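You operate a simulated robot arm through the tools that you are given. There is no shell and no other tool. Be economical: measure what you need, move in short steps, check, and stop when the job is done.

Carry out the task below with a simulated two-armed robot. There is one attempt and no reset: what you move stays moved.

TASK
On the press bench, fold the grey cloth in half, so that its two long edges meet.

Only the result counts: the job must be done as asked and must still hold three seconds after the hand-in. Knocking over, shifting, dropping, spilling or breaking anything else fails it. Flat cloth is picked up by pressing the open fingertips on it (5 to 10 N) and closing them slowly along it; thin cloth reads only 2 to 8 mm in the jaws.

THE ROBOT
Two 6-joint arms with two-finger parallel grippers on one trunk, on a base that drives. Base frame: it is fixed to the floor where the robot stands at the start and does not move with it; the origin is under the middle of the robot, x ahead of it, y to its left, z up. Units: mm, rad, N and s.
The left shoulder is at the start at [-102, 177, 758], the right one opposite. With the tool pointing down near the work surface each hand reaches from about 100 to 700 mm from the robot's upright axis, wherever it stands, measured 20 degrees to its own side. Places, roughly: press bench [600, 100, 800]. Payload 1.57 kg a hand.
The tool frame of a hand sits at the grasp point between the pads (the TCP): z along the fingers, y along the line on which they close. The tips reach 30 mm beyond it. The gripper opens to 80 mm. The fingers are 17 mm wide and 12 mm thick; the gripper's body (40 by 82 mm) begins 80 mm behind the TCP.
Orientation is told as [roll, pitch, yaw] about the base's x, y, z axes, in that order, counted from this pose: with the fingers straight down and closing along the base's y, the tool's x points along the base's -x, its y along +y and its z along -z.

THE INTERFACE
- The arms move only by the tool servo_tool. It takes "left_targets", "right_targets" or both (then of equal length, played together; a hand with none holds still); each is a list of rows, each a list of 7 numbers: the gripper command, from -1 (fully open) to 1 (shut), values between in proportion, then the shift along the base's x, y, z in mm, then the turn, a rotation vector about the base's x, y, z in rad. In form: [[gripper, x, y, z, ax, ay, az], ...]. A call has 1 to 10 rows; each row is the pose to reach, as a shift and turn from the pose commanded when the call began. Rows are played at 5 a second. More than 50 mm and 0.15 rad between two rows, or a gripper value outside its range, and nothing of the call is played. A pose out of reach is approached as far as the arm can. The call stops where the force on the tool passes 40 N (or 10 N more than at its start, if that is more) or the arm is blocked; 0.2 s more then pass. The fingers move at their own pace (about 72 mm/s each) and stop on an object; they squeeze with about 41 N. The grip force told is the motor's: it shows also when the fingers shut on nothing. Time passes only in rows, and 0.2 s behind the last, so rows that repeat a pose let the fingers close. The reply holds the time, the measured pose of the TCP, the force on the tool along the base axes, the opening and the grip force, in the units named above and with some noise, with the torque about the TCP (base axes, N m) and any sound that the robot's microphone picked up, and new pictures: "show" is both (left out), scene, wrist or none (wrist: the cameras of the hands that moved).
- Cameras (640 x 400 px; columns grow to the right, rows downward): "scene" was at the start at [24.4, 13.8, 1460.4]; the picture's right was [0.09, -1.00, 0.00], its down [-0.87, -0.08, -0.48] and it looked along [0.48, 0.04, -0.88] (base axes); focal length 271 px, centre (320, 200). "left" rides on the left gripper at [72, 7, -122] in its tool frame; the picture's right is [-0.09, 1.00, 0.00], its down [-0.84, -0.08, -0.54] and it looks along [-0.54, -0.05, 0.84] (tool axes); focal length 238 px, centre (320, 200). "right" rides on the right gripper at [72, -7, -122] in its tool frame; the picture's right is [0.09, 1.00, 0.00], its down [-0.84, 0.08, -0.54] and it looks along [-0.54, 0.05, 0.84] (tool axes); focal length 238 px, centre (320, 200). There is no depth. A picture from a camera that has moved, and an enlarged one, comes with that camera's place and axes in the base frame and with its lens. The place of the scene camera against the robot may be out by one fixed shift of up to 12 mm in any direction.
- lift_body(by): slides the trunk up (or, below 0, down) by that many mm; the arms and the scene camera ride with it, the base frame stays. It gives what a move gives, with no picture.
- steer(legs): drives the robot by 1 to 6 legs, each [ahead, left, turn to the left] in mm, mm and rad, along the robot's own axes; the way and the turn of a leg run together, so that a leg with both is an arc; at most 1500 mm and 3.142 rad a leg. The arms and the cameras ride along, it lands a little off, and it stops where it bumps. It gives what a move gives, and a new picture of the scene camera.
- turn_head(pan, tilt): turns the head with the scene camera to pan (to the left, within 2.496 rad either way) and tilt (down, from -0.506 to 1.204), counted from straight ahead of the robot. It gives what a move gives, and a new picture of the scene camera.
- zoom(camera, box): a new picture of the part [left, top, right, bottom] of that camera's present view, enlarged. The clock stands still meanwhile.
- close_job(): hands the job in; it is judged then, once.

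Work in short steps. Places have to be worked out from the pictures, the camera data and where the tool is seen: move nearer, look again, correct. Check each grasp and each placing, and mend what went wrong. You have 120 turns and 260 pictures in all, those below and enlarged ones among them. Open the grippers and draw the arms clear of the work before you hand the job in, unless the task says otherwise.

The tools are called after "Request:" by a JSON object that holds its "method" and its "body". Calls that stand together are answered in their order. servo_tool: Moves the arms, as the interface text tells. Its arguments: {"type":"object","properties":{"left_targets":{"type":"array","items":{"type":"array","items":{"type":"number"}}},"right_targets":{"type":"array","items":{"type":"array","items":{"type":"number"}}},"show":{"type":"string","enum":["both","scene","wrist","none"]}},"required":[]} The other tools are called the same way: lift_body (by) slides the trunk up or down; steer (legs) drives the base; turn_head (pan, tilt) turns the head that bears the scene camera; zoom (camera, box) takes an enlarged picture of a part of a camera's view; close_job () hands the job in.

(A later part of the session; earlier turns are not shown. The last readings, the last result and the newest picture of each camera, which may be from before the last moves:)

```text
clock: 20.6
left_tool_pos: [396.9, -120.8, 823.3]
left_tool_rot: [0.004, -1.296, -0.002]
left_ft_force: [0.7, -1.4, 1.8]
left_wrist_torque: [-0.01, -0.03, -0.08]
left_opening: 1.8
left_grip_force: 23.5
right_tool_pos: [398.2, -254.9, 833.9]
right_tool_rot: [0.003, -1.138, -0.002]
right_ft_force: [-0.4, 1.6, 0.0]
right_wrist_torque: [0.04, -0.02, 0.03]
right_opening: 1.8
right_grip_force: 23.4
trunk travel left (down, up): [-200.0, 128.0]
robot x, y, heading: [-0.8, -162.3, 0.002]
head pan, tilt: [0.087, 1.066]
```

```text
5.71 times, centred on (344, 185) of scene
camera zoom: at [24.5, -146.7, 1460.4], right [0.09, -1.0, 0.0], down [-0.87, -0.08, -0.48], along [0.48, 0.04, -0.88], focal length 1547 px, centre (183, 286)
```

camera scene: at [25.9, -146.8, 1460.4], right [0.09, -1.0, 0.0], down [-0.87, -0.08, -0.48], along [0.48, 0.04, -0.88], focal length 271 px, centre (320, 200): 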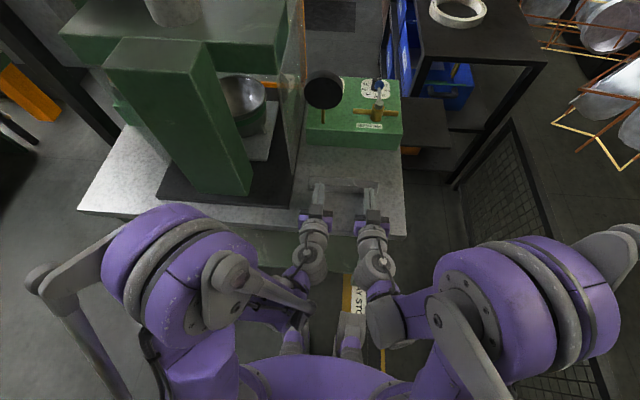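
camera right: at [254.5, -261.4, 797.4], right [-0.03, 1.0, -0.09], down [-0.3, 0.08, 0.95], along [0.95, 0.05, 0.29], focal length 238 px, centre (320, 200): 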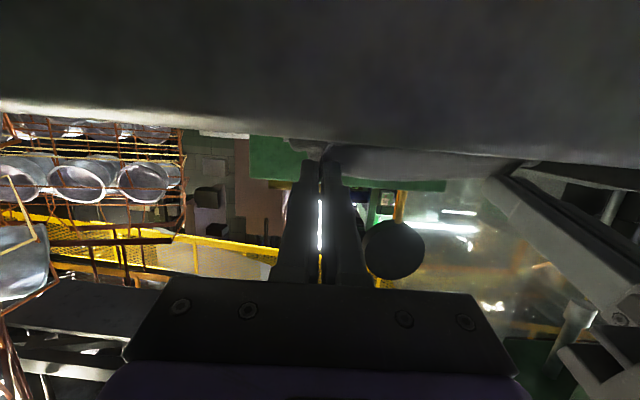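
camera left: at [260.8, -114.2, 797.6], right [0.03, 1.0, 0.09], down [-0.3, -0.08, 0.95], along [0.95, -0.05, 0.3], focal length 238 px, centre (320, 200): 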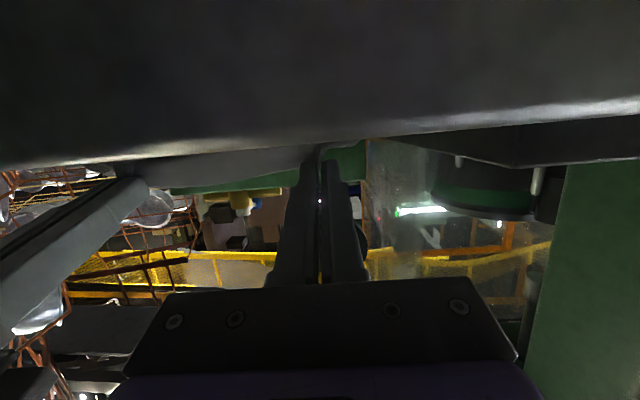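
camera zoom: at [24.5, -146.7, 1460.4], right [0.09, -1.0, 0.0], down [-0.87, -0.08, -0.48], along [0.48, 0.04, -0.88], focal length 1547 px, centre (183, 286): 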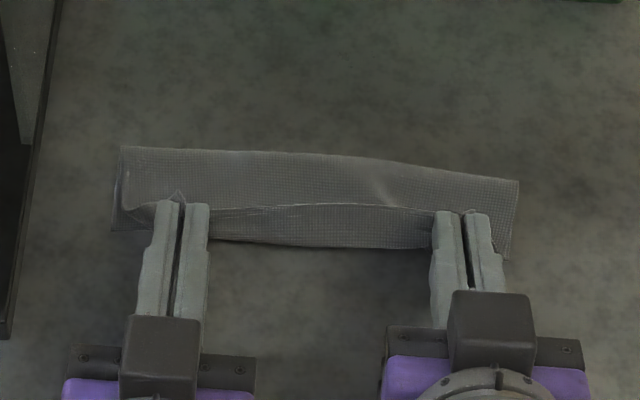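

Now I lower the right hand 9 mm.

Request:
{"method": "servo_tool", "body": {"right_targets": [[1, -2, 0, -5, 0, 0, 0], [1, -4, 0, -8, 0, 0, 0], [1, -4, 0, -9, 0, 0, 0]], "show": "none"}}

Request:
{"method": "zoom", "body": {"camera": "scene", "box": [288, 150, 400, 220]}}

```text
clock: 21.4
left_tool_pos: [395.2, -121.3, 823.4]
left_tool_rot: [0.004, -1.296, -0.004]
left_ft_force: [0.8, -2.9, -0.3]
left_wrist_torque: [0.03, 0.0, -0.03]
left_opening: 1.6
left_grip_force: 23.5
right_tool_pos: [394.9, -254.6, 825.7]
right_tool_rot: [0.002, -1.14, -0.002]
right_ft_force: [0.3, 1.4, 0.9]
right_wrist_torque: [0.03, -0.03, 0.02]
right_opening: 2.1
right_grip_force: 23.7
trunk travel left (down, up): [-200.0, 128.0]
robot x, y, heading: [1.2, -159.5, -0.001]
head pan, tilt: [0.087, 1.066]
```

```text
5.71 times, centred on (344, 185) of scene
camera zoom: at [24.3, -146.7, 1460.4], right [0.09, -1.0, 0.0], down [-0.87, -0.08, -0.48], along [0.48, 0.04, -0.88], focal length 1547 px, centre (183, 286)
```

zoom: 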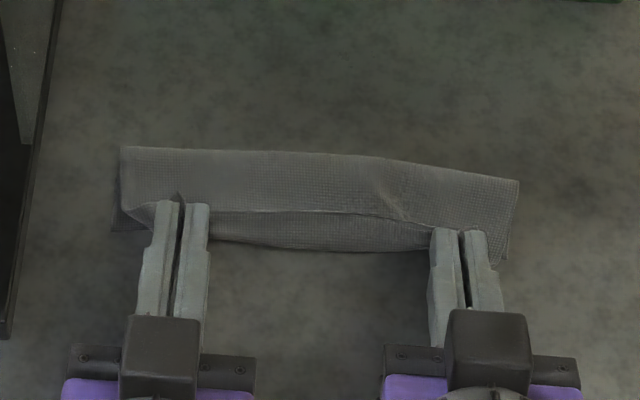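

Now I open both jaws a little and withdraw slowly toward the robot, which should drag the upright strip over toward the near edge.

Request:
{"method": "servo_tool", "body": {"left_targets": [[0.85, 0, 0, -1, 0, 0, 0], [0.7, 0, 0, -1, 0, 0, 0], [0.6, 0, 0, -1, 0, 0, 0], [0.6, 0, 0, -1, 0, 0, 0]], "right_targets": [[0.85, 0, 0, 0, 0, 0, 0], [0.7, 0, 0, 0, 0, 0, 0], [0.6, 0, 0, 0, 0, 0, 0], [0.6, 0, 0, 0, 0, 0, 0]], "show": "none"}}

Request:
{"method": "zoom", "body": {"camera": "scene", "box": [288, 150, 400, 220]}}

```text
clock: 22.4
left_tool_pos: [396.8, -120.7, 822.4]
left_tool_rot: [0.004, -1.299, -0.003]
left_ft_force: [-0.5, 0.5, -0.7]
left_wrist_torque: [0.02, 0.0, 0.0]
left_opening: 16.1
left_grip_force: 0.0
right_tool_pos: [394.1, -255.2, 826.6]
right_tool_rot: [0.002, -1.14, -0.002]
right_ft_force: [-0.3, 0.3, 0.3]
right_wrist_torque: [-0.02, 0.0, -0.02]
right_opening: 15.9
right_grip_force: 0.0
trunk travel left (down, up): [-200.0, 128.0]
robot x, y, heading: [-1.1, -155.6, 0.009]
head pan, tilt: [0.087, 1.066]
```

```text
5.71 times, centred on (344, 185) of scene
camera zoom: at [24.3, -146.7, 1460.4], right [0.09, -1.0, 0.0], down [-0.87, -0.08, -0.48], along [0.48, 0.04, -0.88], focal length 1547 px, centre (183, 286)
```

zoom: 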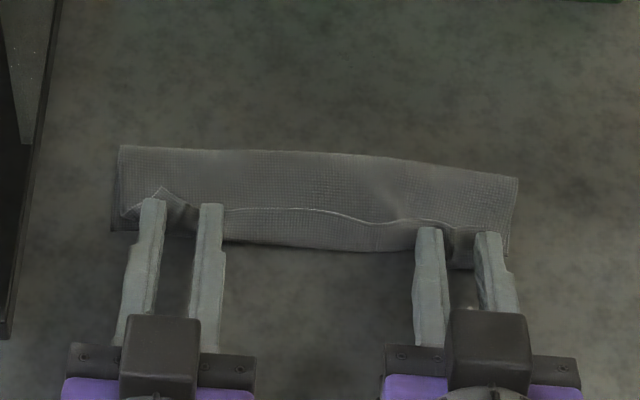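

Released. I withdraw 45 mm toward the robot, slightly rising, and look.

Request:
{"method": "servo_tool", "body": {"left_targets": [[0.6, -10, 0, 1, 0, 0, 0], [0.6, -20, 0, 3, 0, 0.05, 0], [0.6, -32, 0, 8, 0, 0.15, 0], [0.6, -45, 0, 16, 0, 0.25, 0], [0.6, -55, 0, 30, 0, 0.35, 0]], "right_targets": [[0.6, -10, 0, 1, 0, 0, 0], [0.6, -20, 0, 3, 0, 0.05, 0], [0.6, -32, 0, 8, 0, 0.12, 0], [0.6, -45, 0, 16, 0, 0.2, 0], [0.6, -55, 0, 30, 0, 0.25, 0]], "show": "none"}}

Request:
{"method": "zoom", "body": {"camera": "scene", "box": [288, 150, 400, 220]}}

Request:
{"method": "zoom", "body": {"camera": "left", "box": [0, 0, 640, 400]}}

```text
clock: 23.6
left_tool_pos: [338.5, -121.5, 852.5]
left_tool_rot: [0.001, -0.95, 0.0]
left_ft_force: [-0.7, 0.2, -0.2]
left_wrist_torque: [-0.04, 0.01, -0.01]
left_opening: 16.1
left_grip_force: 0.1
left hand out of reach, approached as far as the arm can: row 1
right_tool_pos: [337.7, -253.3, 856.6]
right_tool_rot: [0.0, -0.891, -0.001]
right_ft_force: [0.7, 0.4, -0.4]
right_wrist_torque: [-0.01, 0.01, -0.01]
right_opening: 16.0
right_grip_force: 0.1
trunk travel left (down, up): [-200.0, 128.0]
robot x, y, heading: [0.0, -161.2, -0.0]
head pan, tilt: [0.087, 1.066]
```

```text
5.71 times, centred on (344, 185) of scene
camera zoom: at [22.8, -146.5, 1460.4], right [0.09, -1.0, 0.0], down [-0.87, -0.08, -0.48], along [0.48, 0.04, -0.88], focal length 1547 px, centre (183, 286)
```

zoom: 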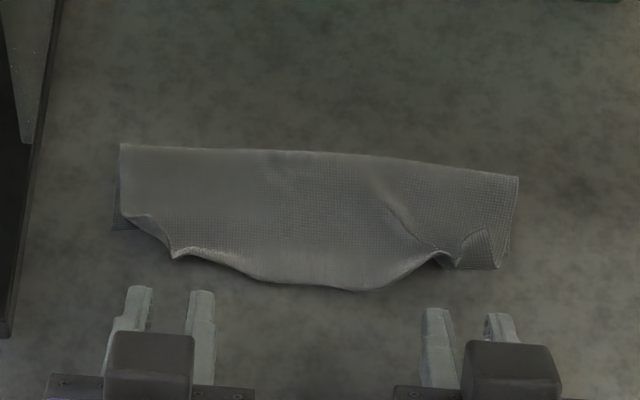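

```text
1.00 times, centred on (320, 200) of left (not enlarged: the box is as wide or as high as the picture)
camera zoom: at [198.7, -113.7, 865.1], right [0.05, 1.0, 0.08], down [0.05, -0.08, 1.0], along [1.0, -0.05, -0.05], focal length 238 px, centre (320, 200)
```

zoom: 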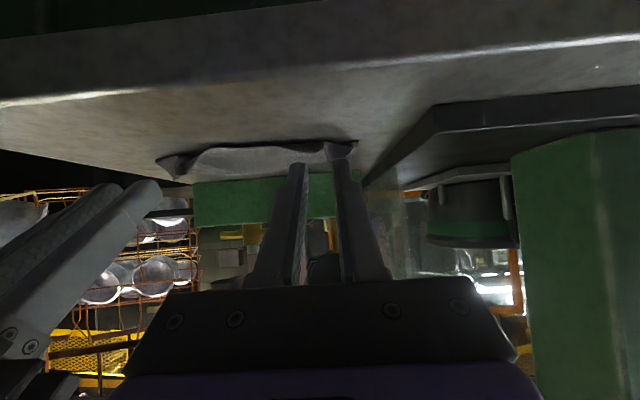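

The middle has dropped over, with small curls left at the two corners. I raise the hands and tilt them back to vertical to view the cloth from above.

Request:
{"method": "servo_tool", "body": {"left_targets": [[0.6, -5, 5, 25, 0, 0.12, 0], [0.6, -5, 10, 55, 0, 0.25, 0], [0.6, 0, 15, 85, 0, 0.39, 0], [0.6, 5, 15, 110, 0, 0.53, 0], [0.6, 10, 15, 130, 0, 0.67, 0], [0.6, 15, 15, 140, 0, 0.81, 0], [0.6, 15, 15, 150, 0, 0.95, 0]], "right_targets": [[0.6, -5, -5, 25, 0, 0.12, 0], [0.6, -5, -10, 55, 0, 0.25, 0], [0.6, 0, -15, 85, 0, 0.39, 0], [0.6, 5, -15, 110, 0, 0.51, 0], [0.6, 10, -15, 130, 0, 0.64, 0], [0.6, 15, -15, 140, 0, 0.77, 0], [0.6, 15, -15, 146, 0, 0.89, 0]]}}

Request:
{"method": "zoom", "body": {"camera": "left", "box": [80, 60, 480, 310]}}

Request:
{"method": "zoom", "body": {"camera": "right", "box": [180, 60, 580, 310]}}

```text
clock: 25.2
left_tool_pos: [355.8, -106.9, 1003.5]
left_tool_rot: [-0.001, 0.003, -0.003]
left_ft_force: [0.2, 1.4, 1.2]
left_wrist_torque: [-0.02, 0.01, 0.0]
left_opening: 15.9
left_grip_force: 0.0
right_tool_pos: [354.5, -270.0, 1002.3]
right_tool_rot: [0.002, 0.002, 0.0]
right_ft_force: [0.6, 0.4, -0.9]
right_wrist_torque: [-0.02, 0.02, -0.01]
right_opening: 16.0
right_grip_force: 0.0
trunk travel left (down, up): [-200.0, 128.0]
robot x, y, heading: [0.4, -161.6, 0.001]
head pan, tilt: [0.087, 1.066]
camera scene: at [25.8, -146.8, 1460.4], right [0.09, -1.0, 0.0], down [-0.87, -0.08, -0.48], along [0.48, 0.04, -0.88], focal length 271 px, centre (320, 200)
camera right: at [282.8, -276.2, 1123.6], right [-0.09, 1.0, 0.0], down [0.84, 0.08, 0.54], along [0.54, 0.05, -0.84], focal length 238 px, centre (320, 200)
camera left: at [286.3, -99.3, 1125.5], right [0.09, 1.0, 0.0], down [0.84, -0.08, 0.54], along [0.54, -0.05, -0.84], focal length 238 px, centre (320, 200)
```

scene: 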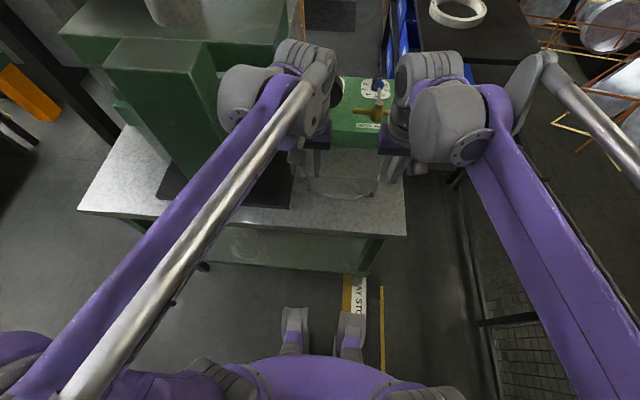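
right: 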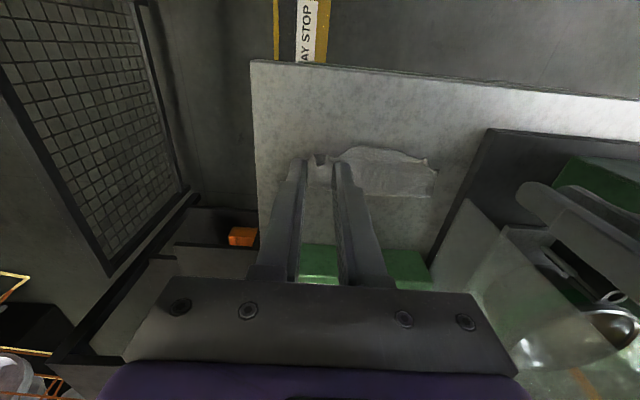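
left: 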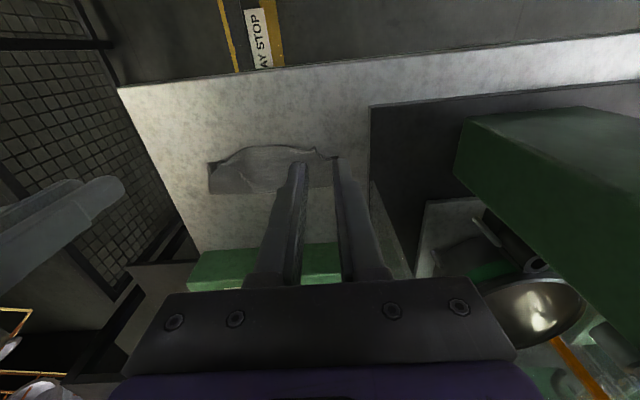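

```text
1.60 times, centred on (280, 185) of left
camera zoom: at [286.3, -99.3, 1125.5], right [0.09, 1.0, 0.0], down [0.84, -0.08, 0.54], along [0.54, -0.05, -0.84], focal length 381 px, centre (384, 224)
```

zoom: 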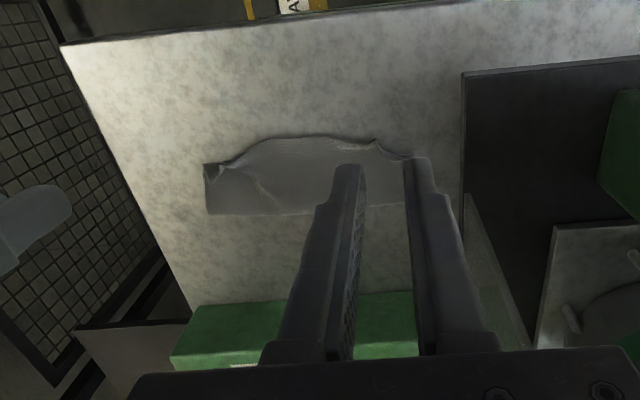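

```text
1.60 times, centred on (380, 185) of right
camera zoom: at [282.8, -276.2, 1123.6], right [-0.09, 1.0, 0.0], down [0.84, 0.08, 0.54], along [0.54, 0.05, -0.84], focal length 381 px, centre (224, 224)
```

zoom: 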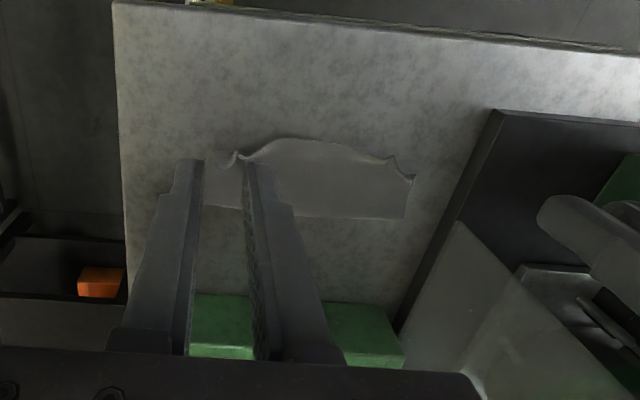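

I spread the hands so the scene camera sees the whole cloth.

Request:
{"method": "servo_tool", "body": {"left_targets": [[0.6, -30, 30, 0, 0, 0, 0], [0.6, -60, 50, 0, 0, 0, 0]], "right_targets": [[0.6, -30, -30, 0, 0, 0, 0], [0.6, -60, -60, 0, 0, 0, 0]], "show": "none"}}

Request:
{"method": "zoom", "body": {"camera": "scene", "box": [296, 160, 392, 220]}}

Request:
{"method": "zoom", "body": {"camera": "left", "box": [100, 100, 340, 250]}}

Request:
{"method": "zoom", "body": {"camera": "right", "box": [300, 100, 540, 250]}}

```text
clock: 25.9
left_tool_pos: [293.4, -56.5, 1002.5]
left_tool_rot: [0.001, 0.001, 0.0]
left_ft_force: [0.2, -1.3, -0.5]
left_wrist_torque: [0.0, -0.02, 0.0]
left_opening: 16.3
left_grip_force: 0.2
right_tool_pos: [291.1, -329.7, 1002.1]
right_tool_rot: [0.0, -0.003, -0.002]
right_ft_force: [0.0, 0.6, 0.0]
right_wrist_torque: [-0.04, -0.01, 0.01]
right_opening: 16.0
right_grip_force: 0.1
trunk travel left (down, up): [-200.0, 128.0]
robot x, y, heading: [-4.2, -159.7, 0.002]
head pan, tilt: [0.087, 1.066]
```

```text
6.67 times, centred on (344, 190) of scene
camera zoom: at [22.6, -146.7, 1460.4], right [0.09, -1.0, 0.0], down [-0.87, -0.08, -0.48], along [0.48, 0.04, -0.87], focal length 1805 px, centre (160, 267)
```

zoom: 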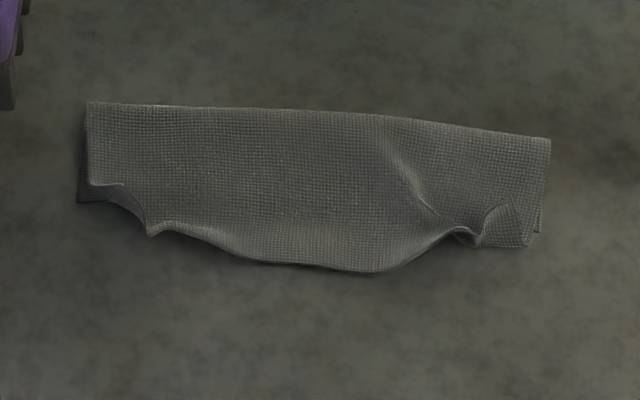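

```text
2.67 times, centred on (220, 175) of left
camera zoom: at [223.0, -49.3, 1125.6], right [0.09, 1.0, 0.0], down [0.84, -0.08, 0.54], along [0.54, -0.05, -0.84], focal length 636 px, centre (587, 267)
```

zoom: 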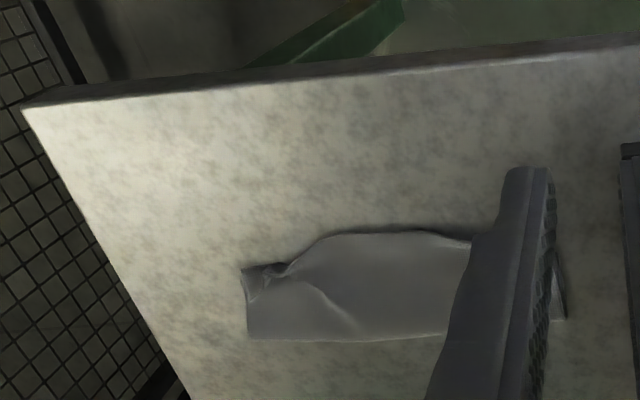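

```text
2.67 times, centred on (420, 175) of right
camera zoom: at [219.1, -336.2, 1124.4], right [-0.09, 1.0, 0.0], down [0.84, 0.08, 0.54], along [0.54, 0.05, -0.84], focal length 636 px, centre (53, 267)
```

zoom: 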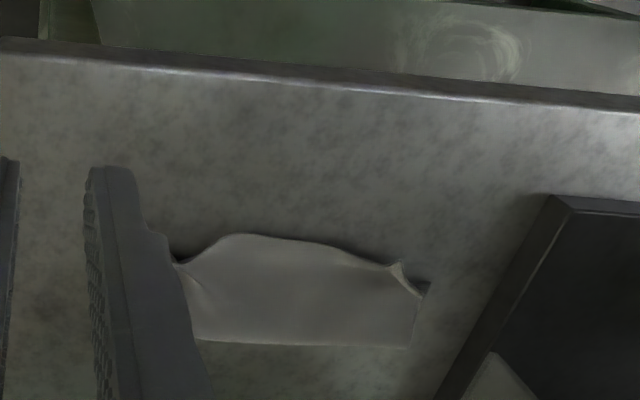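

The fold lies over, but the middle of the upper edge overhangs by about 20 mm and both corners are curled. I bring the wrist cameras close over both corners for detail.

Request:
{"method": "servo_tool", "body": {"left_targets": [[0.6, 40, -20, 0, 0, 0, 0], [0.6, 80, -40, -30, 0, 0, 0], [0.6, 115, -50, -70, 0, 0, 0], [0.6, 140, -50, -110, 0, 0, 0]], "right_targets": [[0.6, 40, 20, 0, 0, 0, 0], [0.6, 80, 40, -30, 0, 0, 0], [0.6, 115, 55, -70, 0, 0, 0], [0.6, 140, 55, -110, 0, 0, 0]], "show": "none"}}

Request:
{"method": "zoom", "body": {"camera": "left", "box": [180, 50, 460, 225]}}

Request:
{"method": "zoom", "body": {"camera": "right", "box": [180, 50, 460, 225]}}

```text
refused: row 2 steps farther than a row can; nothing moved
```

```text
2.29 times, centred on (320, 138) of left
camera zoom: at [223.0, -49.3, 1125.6], right [0.09, 1.0, 0.0], down [0.84, -0.08, 0.54], along [0.54, -0.05, -0.84], focal length 545 px, centre (320, 343)
```

zoom: 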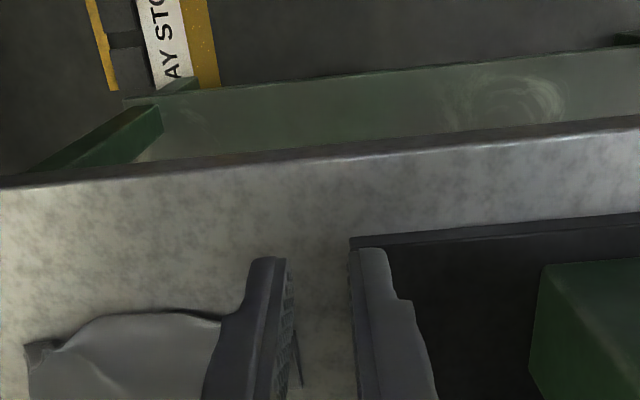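

```text
2.29 times, centred on (320, 138) of right
camera zoom: at [219.1, -336.2, 1124.4], right [-0.09, 1.0, 0.0], down [0.84, 0.08, 0.54], along [0.54, 0.05, -0.84], focal length 545 px, centre (320, 343)
```

zoom: 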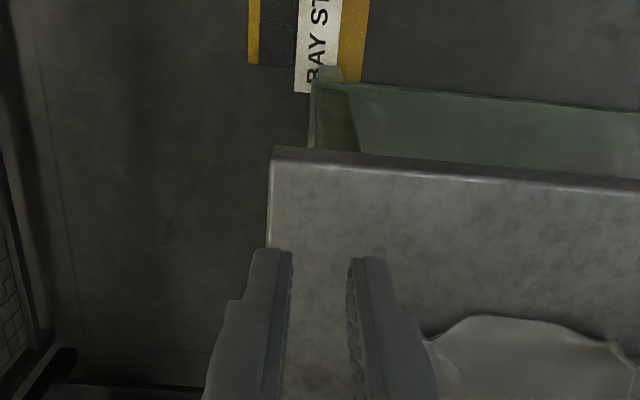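

The step was too long and was refused, so I repeat it with smaller ones.

Request:
{"method": "servo_tool", "body": {"left_targets": [[0.6, 35, -20, 0, 0, 0, 0], [0.6, 70, -40, -20, 0, 0, 0], [0.6, 100, -50, -50, 0, 0, 0], [0.6, 125, -50, -85, 0, 0, 0], [0.6, 140, -50, -115, 0, 0, 0]], "right_targets": [[0.6, 35, 20, 0, 0, 0, 0], [0.6, 70, 40, -20, 0, 0, 0], [0.6, 100, 55, -50, 0, 0, 0], [0.6, 125, 55, -85, 0, 0, 0], [0.6, 140, 55, -115, 0, 0, 0]], "show": "none"}}

Request:
{"method": "zoom", "body": {"camera": "left", "box": [180, 50, 460, 225]}}

Request:
{"method": "zoom", "body": {"camera": "right", "box": [180, 50, 460, 225]}}

```text
clock: 27.1
left_tool_pos: [435.2, -104.8, 885.4]
left_tool_rot: [-0.001, 0.0, -0.001]
left_ft_force: [0.4, 0.2, 0.3]
left_wrist_torque: [0.02, 0.03, 0.0]
left_opening: 16.0
left_grip_force: 0.1
right_tool_pos: [434.9, -274.5, 885.8]
right_tool_rot: [0.001, 0.0, -0.001]
right_ft_force: [-0.1, -0.1, -0.8]
right_wrist_torque: [0.0, -0.01, 0.01]
right_opening: 15.9
right_grip_force: 0.1
trunk travel left (down, up): [-200.0, 128.0]
robot x, y, heading: [1.3, -161.1, -0.0]
head pan, tilt: [0.087, 1.066]
```

```text
2.29 times, centred on (320, 138) of left
camera zoom: at [365.6, -98.8, 1008.9], right [0.09, 1.0, 0.0], down [0.84, -0.08, 0.54], along [0.54, -0.05, -0.84], focal length 545 px, centre (320, 343)
```

zoom: 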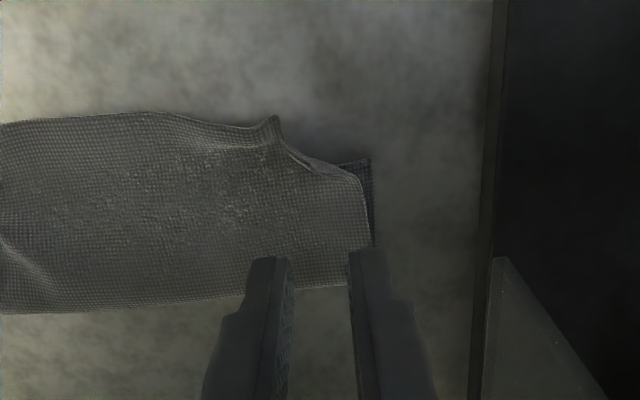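

```text
2.29 times, centred on (320, 138) of right
camera zoom: at [362.5, -281.0, 1007.9], right [-0.09, 1.0, 0.0], down [0.84, 0.08, 0.54], along [0.54, 0.05, -0.84], focal length 545 px, centre (320, 343)
```

zoom: 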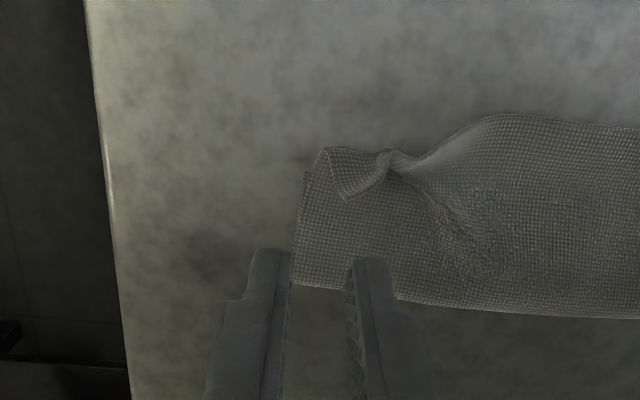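

The left corner lies nearly right, with only a ruck beside it. The right corner has a flap folded back on top, at about x 409–425 and y −275…−250. I close the right fingers and set them lightly on the flap so I can drag it outward and unroll it.

Request:
{"method": "servo_tool", "body": {"right_targets": [[1, -5, 10.5, -15, 0, 0, 0], [1, -13, 10.5, -30, 0, 0, 0], [1, -13, 10.5, -42, 0, 0, 0], [1, -13, 10.5, -49, 0, 0, 0], [1, -13, 10.5, -51.5, 0, 0, 0]], "show": "none"}}

Request:
{"method": "zoom", "body": {"camera": "right", "box": [220, 80, 420, 205]}}

```text
clock: 28.2
left_tool_pos: [435.9, -104.5, 886.8]
left_tool_rot: [0.001, 0.0, -0.001]
left_ft_force: [0.1, -0.1, 0.1]
left_wrist_torque: [-0.01, 0.0, 0.03]
left_opening: 16.2
left_grip_force: 0.1
right_tool_pos: [420.9, -263.9, 834.4]
right_tool_rot: [0.0, 0.0, 0.0]
right_ft_force: [-0.3, 0.0, -0.1]
right_wrist_torque: [0.0, -0.03, -0.01]
right_opening: 0.0
right_grip_force: 21.0
trunk travel left (down, up): [-200.0, 128.0]
robot x, y, heading: [-1.4, -159.7, 0.001]
head pan, tilt: [0.087, 1.066]
```

```text
3.20 times, centred on (320, 142) of right
camera zoom: at [348.6, -270.9, 957.1], right [-0.09, 1.0, 0.0], down [0.84, 0.08, 0.54], along [0.54, 0.05, -0.84], focal length 763 px, centre (320, 384)
```

zoom: 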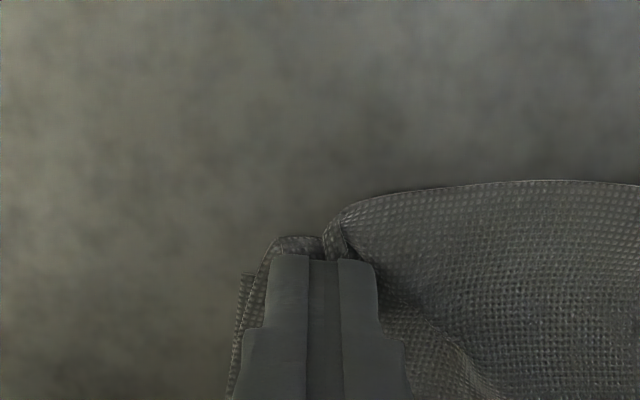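

The tip stands over the flap. I lower 2 mm more and drag 12 mm toward the robot to feel it.

Request:
{"method": "servo_tool", "body": {"right_targets": [[1, 0, 0, -1.2, 0, 0, 0], [1, 0, 0, -2.2, 0, 0, 0], [1, -4, 0, -2.4, 0, 0, 0], [1, -8, 0, -2.4, 0, 0, 0], [1, -12, 0, -2.4, 0, 0, 0]], "show": "none"}}

Request:
{"method": "zoom", "body": {"camera": "right", "box": [220, 80, 420, 205]}}

```text
clock: 29.4
left_tool_pos: [435.7, -105.4, 887.1]
left_tool_rot: [0.0, 0.0, 0.002]
left_ft_force: [0.4, -0.4, 0.4]
left_wrist_torque: [0.0, 0.0, -0.02]
left_opening: 16.3
left_grip_force: 0.1
right_tool_pos: [409.7, -264.7, 832.8]
right_tool_rot: [-0.001, -0.002, 0.0]
right_ft_force: [3.3, 0.2, 12.7]
right_wrist_torque: [0.03, -0.07, -0.03]
right_opening: 0.1
right_grip_force: 21.4
trunk travel left (down, up): [-200.0, 128.0]
robot x, y, heading: [0.4, -161.6, -0.001]
head pan, tilt: [0.087, 1.066]
```

```text
3.20 times, centred on (320, 142) of right
camera zoom: at [336.4, -270.3, 955.1], right [-0.09, 1.0, 0.0], down [0.84, 0.08, 0.54], along [0.54, 0.05, -0.84], focal length 763 px, centre (320, 384)
```

zoom: 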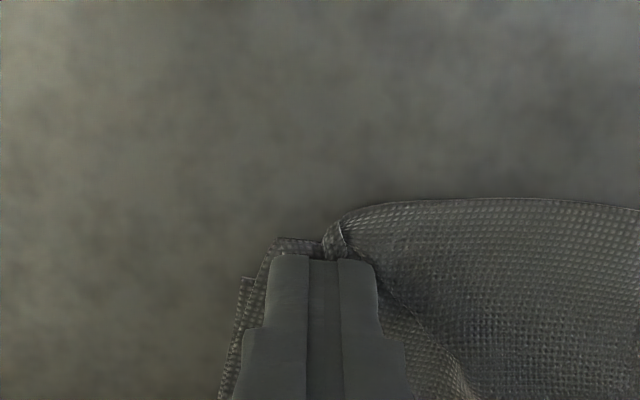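

At 12.7 N the whole stack moved along. I drag it back the same way, then ease the pressure to a light touch and try again.

Request:
{"method": "servo_tool", "body": {"right_targets": [[1, 4, 0, 0, 0, 0, 0], [1, 8, 0, 0, 0, 0, 0], [1, 11, 0, 0, 0, 0, 0], [1, 11, 0, 1.0, 0, 0, 0], [1, 6, 0, 1.0, 0, 0, 0], [1, 1, 0, 1.0, 0, 0, 0], [1, -4, 0, 1.0, 0, 0, 0]], "show": "none"}}

Request:
{"method": "zoom", "body": {"camera": "right", "box": [220, 80, 420, 205]}}

```text
clock: 31.1
left_tool_pos: [434.2, -106.0, 887.4]
left_tool_rot: [-0.001, 0.0, 0.0]
left_ft_force: [0.1, 0.1, -0.5]
left_wrist_torque: [0.0, 0.01, -0.04]
left_opening: 16.1
left_grip_force: 0.1
right_tool_pos: [404.5, -266.1, 833.8]
right_tool_rot: [0.0, 0.0, -0.001]
right_ft_force: [0.0, -0.3, 4.0]
right_wrist_torque: [0.0, -0.04, 0.02]
right_opening: 0.2
right_grip_force: 21.2
trunk travel left (down, up): [-200.0, 128.0]
robot x, y, heading: [0.3, -166.0, -0.002]
head pan, tilt: [0.087, 1.066]
```

```text
3.20 times, centred on (320, 142) of right
camera zoom: at [332.5, -270.7, 955.6], right [-0.09, 1.0, 0.0], down [0.84, 0.08, 0.54], along [0.54, 0.05, -0.84], focal length 763 px, centre (320, 384)
```

zoom: 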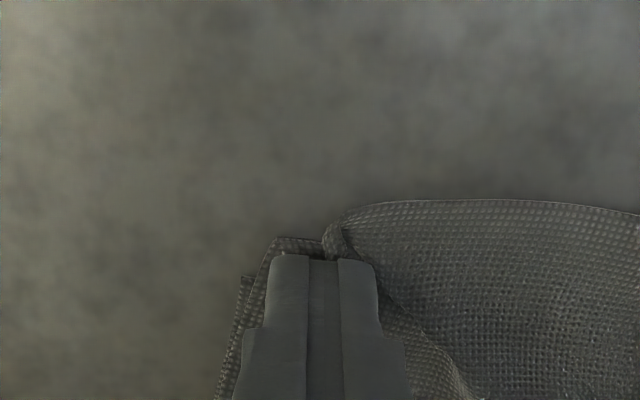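

Even a light press moves the stack together. I push the stack back and lift off. Then I will come from behind the flap, just above the layers, and push its free edge over.

Request:
{"method": "servo_tool", "body": {"right_targets": [[1, 0, 0, -0.5, 0, 0, 0], [1, 4, 0, -0.5, 0, 0, 0], [1, 8, 0, -0.5, 0, 0, 0], [1, 12, 0, -0.5, 0, 0, 0], [1, 15, 0, -0.5, 0, 0, 0], [1, 15, 0, 6, 0, 0, 0], [1, 25, 0, 20, 0, 0, 0], [1, 36, 0, 25, 0, 0, 0]], "show": "none"}}

Request:
{"method": "zoom", "body": {"camera": "right", "box": [200, 60, 440, 210]}}

Request:
{"method": "zoom", "body": {"camera": "left", "box": [0, 20, 440, 295]}}

```text
clock: 32.9
left_tool_pos: [435.0, -106.6, 886.5]
left_tool_rot: [-0.001, 0.001, 0.0]
left_ft_force: [-0.3, 0.4, 0.7]
left_wrist_torque: [0.0, -0.01, 0.0]
left_opening: 15.8
left_grip_force: 0.2
right_tool_pos: [440.7, -264.6, 858.1]
right_tool_rot: [0.0, 0.0, 0.0]
right_ft_force: [0.1, 0.0, 0.6]
right_wrist_torque: [-0.01, -0.02, -0.03]
right_opening: 0.0
right_grip_force: 21.3
trunk travel left (down, up): [-200.0, 128.0]
robot x, y, heading: [2.6, -163.9, 0.003]
head pan, tilt: [0.087, 1.066]
```

```text
2.67 times, centred on (320, 135) of right
camera zoom: at [368.5, -271.0, 981.0], right [-0.09, 1.0, 0.0], down [0.84, 0.08, 0.54], along [0.54, 0.05, -0.84], focal length 636 px, centre (320, 373)
```

zoom: 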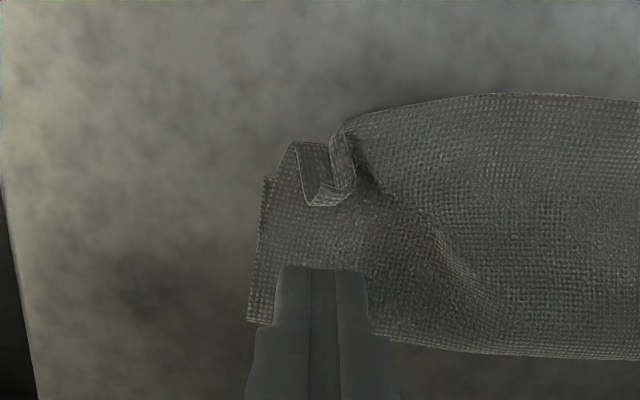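

```text
1.45 times, centred on (220, 158) of left
camera zoom: at [364.8, -98.7, 1009.5], right [0.09, 1.0, 0.0], down [0.84, -0.08, 0.54], along [0.54, -0.05, -0.84], focal length 347 px, centre (466, 262)
```

zoom: 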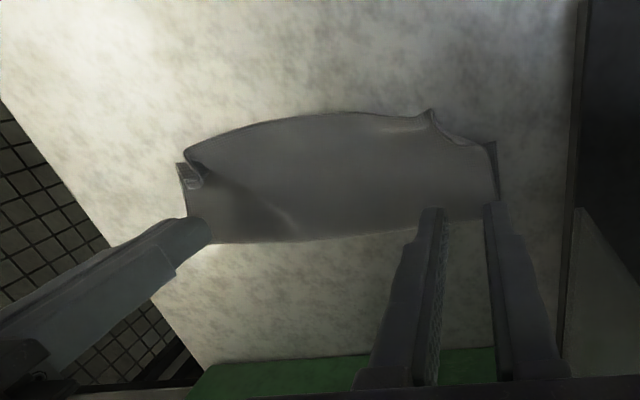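

Now it is clear: both corners lie about right, but a pleat from each pinch is left beside them. I'll reverse the pinch: straddle each pleat with the fingers, press, and open them to pull it flat. First I position just above.

Request:
{"method": "servo_tool", "body": {"right_targets": [[0.55, -12, 1, 0, 0, 0, 0], [0.55, -24, 1.5, 0, 0, 0, 0], [0.55, -24, 1.5, -12, 0, 0, 0], [0.55, -24, 1.5, -18, 0, 0, 0]], "left_targets": [[0.5, -9, -5, -12, 0, 0, 0], [0.5, -18, -5, -24, 0, 0, 0], [0.5, -18, -5, -38, 0, 0, 0], [0.5, -18, -5, -46, 0, 0, 0]], "show": "none"}}

Request:
{"method": "zoom", "body": {"camera": "right", "box": [220, 80, 420, 205]}}

Request:
{"method": "zoom", "body": {"camera": "left", "box": [220, 80, 420, 205]}}

```text
clock: 33.9
left_tool_pos: [417.8, -111.7, 841.9]
left_tool_rot: [0.0, -0.001, 0.001]
left_ft_force: [-0.1, 0.2, -0.4]
left_wrist_torque: [0.04, 0.03, 0.01]
left_opening: 19.8
left_grip_force: 0.1
right_tool_pos: [416.6, -262.7, 840.7]
right_tool_rot: [0.002, 0.0, 0.001]
right_ft_force: [0.0, -0.1, -0.5]
right_wrist_torque: [0.0, -0.01, 0.0]
right_opening: 18.0
right_grip_force: 0.0
trunk travel left (down, up): [-200.0, 128.0]
robot x, y, heading: [-2.3, -160.1, 0.003]
head pan, tilt: [0.087, 1.066]
```

```text
3.20 times, centred on (320, 142) of right
camera zoom: at [344.3, -269.5, 963.2], right [-0.09, 1.0, 0.0], down [0.84, 0.08, 0.54], along [0.54, 0.05, -0.84], focal length 763 px, centre (320, 384)
```

zoom: 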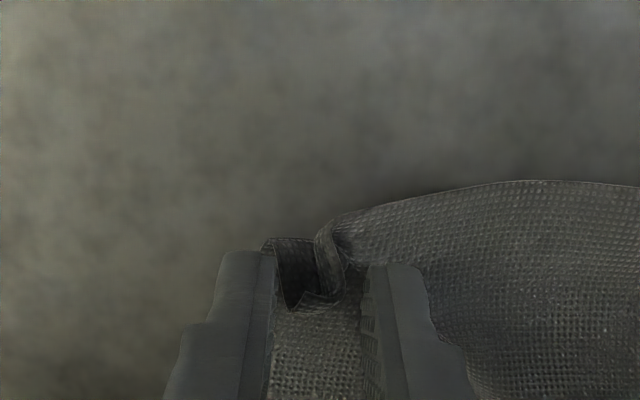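

```text
3.20 times, centred on (320, 142) of left
camera zoom: at [346.2, -104.2, 963.6], right [0.09, 1.0, 0.0], down [0.84, -0.08, 0.54], along [0.54, -0.05, -0.84], focal length 763 px, centre (320, 384)
```

zoom: 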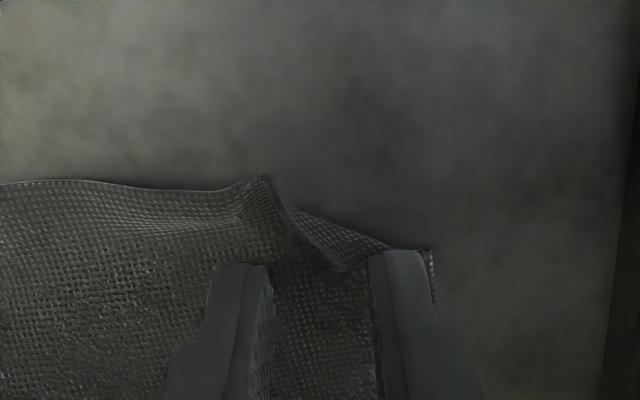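

Both straddle their pleats well. I lower to light contact.

Request:
{"method": "servo_tool", "body": {"right_targets": [[0.55, 0, 0, -4, 0, 0, 0], [0.55, 0, 0, -7, 0, 0, 0], [0.55, 0, 0, -8, 0, 0, 0]], "left_targets": [[0.5, 0, 0, -5, 0, 0, 0], [0.5, 0, 0, -8, 0, 0, 0], [0.5, 0, 0, -9, 0, 0, 0]], "show": "none"}}

```text
clock: 34.6
left_tool_pos: [416.8, -111.1, 832.0]
left_tool_rot: [0.001, 0.001, 0.002]
left_ft_force: [1.2, -1.0, 6.3]
left_wrist_torque: [0.03, -0.04, -0.01]
left_opening: 19.9
left_grip_force: 0.0
right_tool_pos: [416.4, -262.8, 832.5]
right_tool_rot: [-0.001, 0.002, 0.001]
right_ft_force: [1.0, 0.4, 1.2]
right_wrist_torque: [0.0, -0.01, -0.02]
right_opening: 18.3
right_grip_force: 0.0
trunk travel left (down, up): [-200.0, 128.0]
robot x, y, heading: [1.0, -159.9, -0.001]
head pan, tilt: [0.087, 1.066]
```

Left presses at 6 N; the right needs a little more. Then I open both slowly while shifting each hand outward, so the inner fingers stay in place.

Request:
{"method": "servo_tool", "body": {"right_targets": [[0.55, 0, 0, -0.6, 0, 0, 0], [0.5, 0, -1, -0.6, 0, 0, 0], [0.42, 0, -2.6, -0.6, 0, 0, 0], [0.34, 0, -4.2, -0.6, 0, 0, 0], [0.26, 0, -5.8, -0.6, 0, 0, 0], [0.18, 0, -7.4, -0.6, 0, 0, 0], [0.1, 0, -9, -0.6, 0, 0, 0]], "left_targets": [[0.5, 0, 0, 0, 0, 0, 0], [0.45, 0, 1, 0, 0, 0, 0], [0.39, 0, 2.2, 0, 0, 0, 0], [0.33, 0, 3.4, 0, 0, 0, 0], [0.27, 0, 4.6, 0, 0, 0, 0], [0.21, 0, 5.8, 0, 0, 0, 0], [0.15, 0, 7, 0, 0, 0, 0]], "show": "none"}}

Request:
{"method": "zoom", "body": {"camera": "right", "box": [220, 80, 420, 205]}}

Request:
{"method": "zoom", "body": {"camera": "left", "box": [220, 80, 420, 205]}}

```text
clock: 36.2
left_tool_pos: [416.8, -103.6, 833.0]
left_tool_rot: [0.0, 0.001, 0.0]
left_ft_force: [-0.7, -1.4, 4.5]
left_wrist_torque: [-0.06, -0.01, -0.01]
left_opening: 32.7
left_grip_force: 0.0
right_tool_pos: [415.9, -271.4, 833.0]
right_tool_rot: [0.0, 0.001, 0.002]
right_ft_force: [-0.3, 0.6, 6.5]
right_wrist_torque: [0.19, 0.0, 0.0]
right_opening: 37.0
right_grip_force: 0.3
trunk travel left (down, up): [-200.0, 128.0]
robot x, y, heading: [-3.6, -161.9, -0.003]
head pan, tilt: [0.087, 1.066]
```

```text
3.20 times, centred on (320, 142) of right
camera zoom: at [344.2, -278.1, 954.4], right [-0.09, 1.0, 0.0], down [0.84, 0.08, 0.54], along [0.54, 0.05, -0.84], focal length 763 px, centre (320, 384)
```

zoom: 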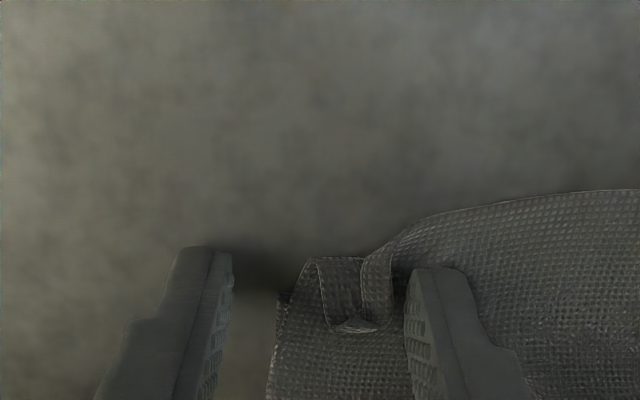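

```text
3.20 times, centred on (320, 142) of left
camera zoom: at [346.0, -96.7, 954.8], right [0.09, 1.0, 0.0], down [0.84, -0.08, 0.54], along [0.54, -0.05, -0.84], focal length 763 px, centre (320, 384)
```

zoom: 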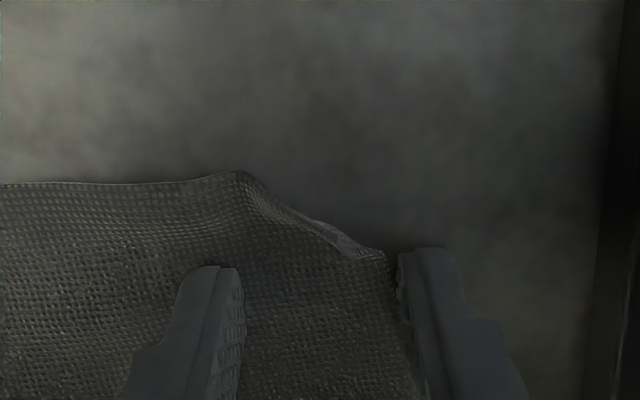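

The left pleat is flattened, but the right one slipped. The upper edge overall overhangs 10–25 mm, so the crease sits too near. I'll regrip the overhanging single layer at two points, lift it, shift it forward and lay it back. First I rise, move and tilt the fingers to 0.7 rad above the overhang.

Request:
{"method": "servo_tool", "body": {"left_targets": [[0.15, 0, 0, 20, 0, 0, 0], [0.6, -10, -10, 40, 0, -0.14, 0], [0.6, -20, -24, 45, 0, -0.28, 0], [0.6, -30, -36, 40, 0, -0.42, 0], [0.6, -40, -36, 30, 0, -0.56, 0], [0.6, -40, -36, 20, 0, -0.7, 0], [0.6, -37, -36, 12, 0, -0.7, 0]], "right_targets": [[0.1, 0, 0, 20, 0, 0, 0], [0.6, -10, 10, 40, 0, -0.14, 0], [0.6, -20, 24, 45, 0, -0.28, 0], [0.6, -30, 31, 40, 0, -0.42, 0], [0.6, -40, 31, 30, 0, -0.56, 0], [0.6, -40, 31, 20, 0, -0.7, 0], [0.6, -37, 31, 12, 0, -0.7, 0]], "show": "scene"}}

Request:
{"method": "zoom", "body": {"camera": "scene", "box": [288, 160, 400, 230]}}

Request:
{"method": "zoom", "body": {"camera": "left", "box": [160, 60, 480, 260]}}

```text
clock: 37.9
left_tool_pos: [380.6, -140.1, 844.6]
left_tool_rot: [-0.001, -0.702, -0.001]
left_ft_force: [-0.4, 0.5, -0.2]
left_wrist_torque: [-0.01, 0.03, -0.04]
left_opening: 16.0
left_grip_force: 0.0
right_tool_pos: [381.0, -241.6, 843.5]
right_tool_rot: [0.001, -0.701, -0.002]
right_ft_force: [0.0, 0.0, 0.1]
right_wrist_torque: [0.03, 0.0, -0.03]
right_opening: 16.0
right_grip_force: 0.0
trunk travel left (down, up): [-200.0, 128.0]
robot x, y, heading: [-3.6, -160.8, 0.001]
head pan, tilt: [0.087, 1.066]
camera scene: at [25.1, -146.7, 1460.4], right [0.09, -1.0, 0.0], down [-0.87, -0.08, -0.48], along [0.48, 0.04, -0.88], focal length 271 px, centre (320, 200)
```

scene: 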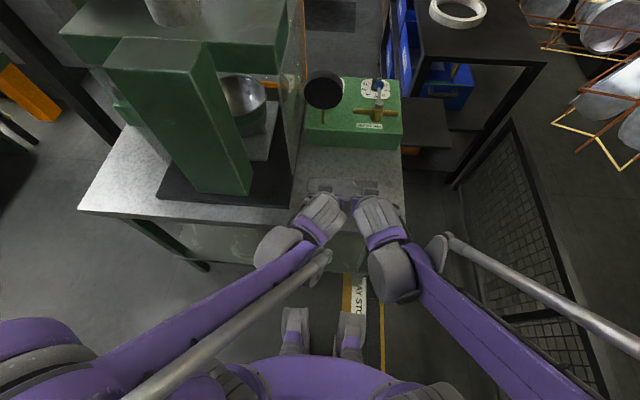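

```text
5.71 times, centred on (344, 195) of scene
camera zoom: at [25.1, -146.7, 1460.4], right [0.09, -1.0, 0.0], down [-0.87, -0.08, -0.48], along [0.48, 0.04, -0.88], focal length 1547 px, centre (183, 229)
```

zoom: 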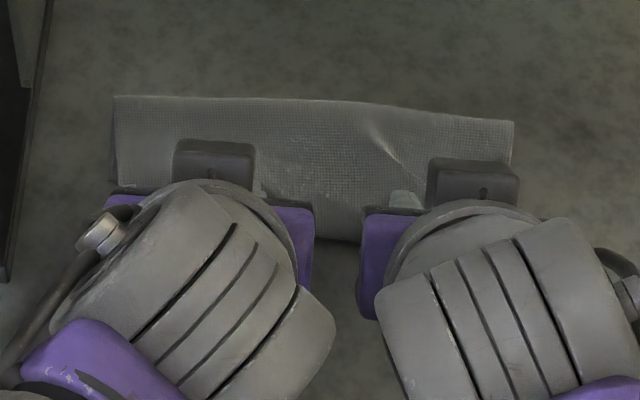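

```text
2.00 times, centred on (320, 160) of left
camera zoom: at [248.5, -133.0, 891.6], right [0.07, 1.0, 0.06], down [0.29, -0.08, 0.95], along [0.95, -0.05, -0.29], focal length 477 px, centre (320, 280)
```

zoom: 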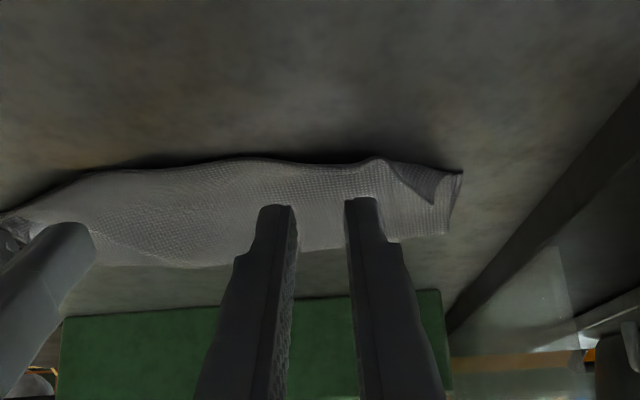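

The upper edge is at x≈396 here. I move 9 mm forward and lower to just above contact.

Request:
{"method": "servo_tool", "body": {"left_targets": [[0.6, 9, 0, -4, 0, 0, 0], [0.6, 9, 0, -9, 0, 0, 0], [0.6, 9, 0, -13, 0, 0, 0], [0.6, 9, 0, -14.5, 0, 0, 0]], "right_targets": [[0.6, 9, 0, -4, 0, 0, 0], [0.6, 9, 0, -9, 0, 0, 0], [0.6, 9, 0, -13, 0, 0, 0], [0.6, 9, 0, -14.5, 0, 0, 0]], "show": "none"}}

Request:
{"method": "zoom", "body": {"camera": "left", "box": [160, 60, 480, 260]}}

Request:
{"method": "zoom", "body": {"camera": "right", "box": [160, 60, 480, 260]}}

```text
clock: 38.9
left_tool_pos: [388.2, -139.9, 829.8]
left_tool_rot: [0.0, -0.701, -0.002]
left_ft_force: [0.2, -0.5, 3.5]
left_wrist_torque: [0.0, -0.09, 0.0]
left_opening: 16.0
left_grip_force: 0.1
right_tool_pos: [389.2, -241.9, 829.0]
right_tool_rot: [0.001, -0.702, 0.001]
right_ft_force: [0.8, 0.4, 5.1]
right_wrist_torque: [0.01, -0.12, -0.04]
right_opening: 15.9
right_grip_force: 0.0
trunk travel left (down, up): [-200.0, 128.0]
robot x, y, heading: [0.4, -157.0, 0.003]
head pan, tilt: [0.087, 1.066]
```

```text
2.00 times, centred on (320, 160) of left
camera zoom: at [256.9, -132.9, 877.1], right [0.07, 1.0, 0.06], down [0.29, -0.08, 0.95], along [0.95, -0.05, -0.29], focal length 477 px, centre (320, 280)
```

zoom: 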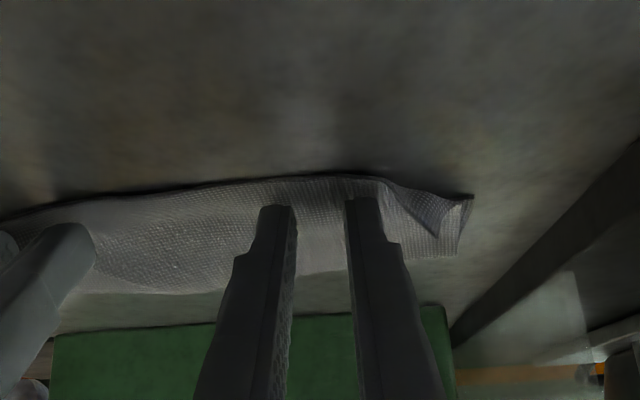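

```text
2.00 times, centred on (320, 160) of right
camera zoom: at [255.5, -247.2, 876.8], right [-0.07, 1.0, -0.06], down [0.29, 0.08, 0.95], along [0.95, 0.05, -0.29], focal length 477 px, centre (320, 280)
```

zoom: 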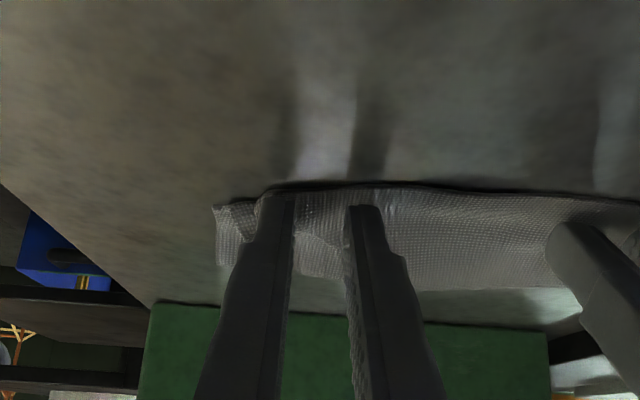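

Good contact about 6 mm inside the edge. I press slightly more and close slowly.

Request:
{"method": "servo_tool", "body": {"left_targets": [[0.6, 0, 0, -0.5, 0, 0, 0], [0.66, 0, 0, -0.5, 0, 0, 0], [0.72, 0, 0, -0.5, 0, 0, 0], [0.78, 0, 0, -0.5, 0, 0, 0], [0.84, 0, 0, -0.5, 0, 0, 0], [0.9, 0, 0, -0.5, 0, 0, 0], [0.96, 0, 0, -0.5, 0, 0, 0], [1, 0, 0, -0.5, 0, 0, 0], [1, 0, 0, -0.5, 0, 0, 0]], "right_targets": [[0.6, 0, 0, -0.4, 0, 0, 0], [0.66, 0, 0, -0.4, 0, 0, 0], [0.72, 0, 0, -0.4, 0, 0, 0], [0.78, 0, 0, -0.4, 0, 0, 0], [0.84, 0, 0, -0.4, 0, 0, 0], [0.9, 0, 0, -0.4, 0, 0, 0], [0.96, 0, 0, -0.4, 0, 0, 0], [1, 0, 0, -0.4, 0, 0, 0], [1, 0, 0, -0.4, 0, 0, 0]], "show": "none"}}

```text
clock: 40.9
left_tool_pos: [388.6, -139.3, 829.0]
left_tool_rot: [0.002, -0.701, 0.002]
left_ft_force: [-0.1, 0.7, 4.9]
left_wrist_torque: [0.02, -0.08, 0.02]
left_opening: 0.1
left_grip_force: 21.2
right_tool_pos: [388.9, -239.6, 830.3]
right_tool_rot: [-0.001, -0.702, 0.0]
right_ft_force: [1.4, 1.2, 18.7]
right_wrist_torque: [-0.01, -0.27, 0.0]
right_opening: 1.7
right_grip_force: 23.9
trunk travel left (down, up): [-200.0, 128.0]
robot x, y, heading: [5.3, -160.5, 0.003]
head pan, tilt: [0.087, 1.066]
```

The right grips but the left missed. I reopen the left to 20 mm, press harder and close again.

Request:
{"method": "servo_tool", "body": {"left_targets": [[1, 0, 0, 4, 0, 0, 0], [0.5, 2, 0, 4, 0, 0, 0], [0.5, 2, 0, 3, 0, 0, 0], [0.5, 2, 0, 0, 0, 0, 0], [0.5, 2, 0, -0.7, 0, 0, 0], [0.5, 2, 0, -0.7, 0, 0, 0]], "show": "none"}}

```text
clock: 42.2
left_tool_pos: [391.7, -139.9, 829.6]
left_tool_rot: [-0.001, -0.703, -0.002]
left_ft_force: [-3.0, 1.5, 17.6]
left_wrist_torque: [-0.02, -0.18, 0.02]
left_opening: 20.0
left_grip_force: 0.1
right_tool_pos: [388.0, -240.1, 829.8]
right_tool_rot: [0.001, -0.701, 0.001]
right_ft_force: [2.8, 1.4, 13.2]
right_wrist_torque: [0.04, -0.24, -0.02]
right_opening: 1.5
right_grip_force: 23.7
trunk travel left (down, up): [-200.0, 128.0]
robot x, y, heading: [0.6, -160.6, -0.002]
head pan, tilt: [0.087, 1.066]
```

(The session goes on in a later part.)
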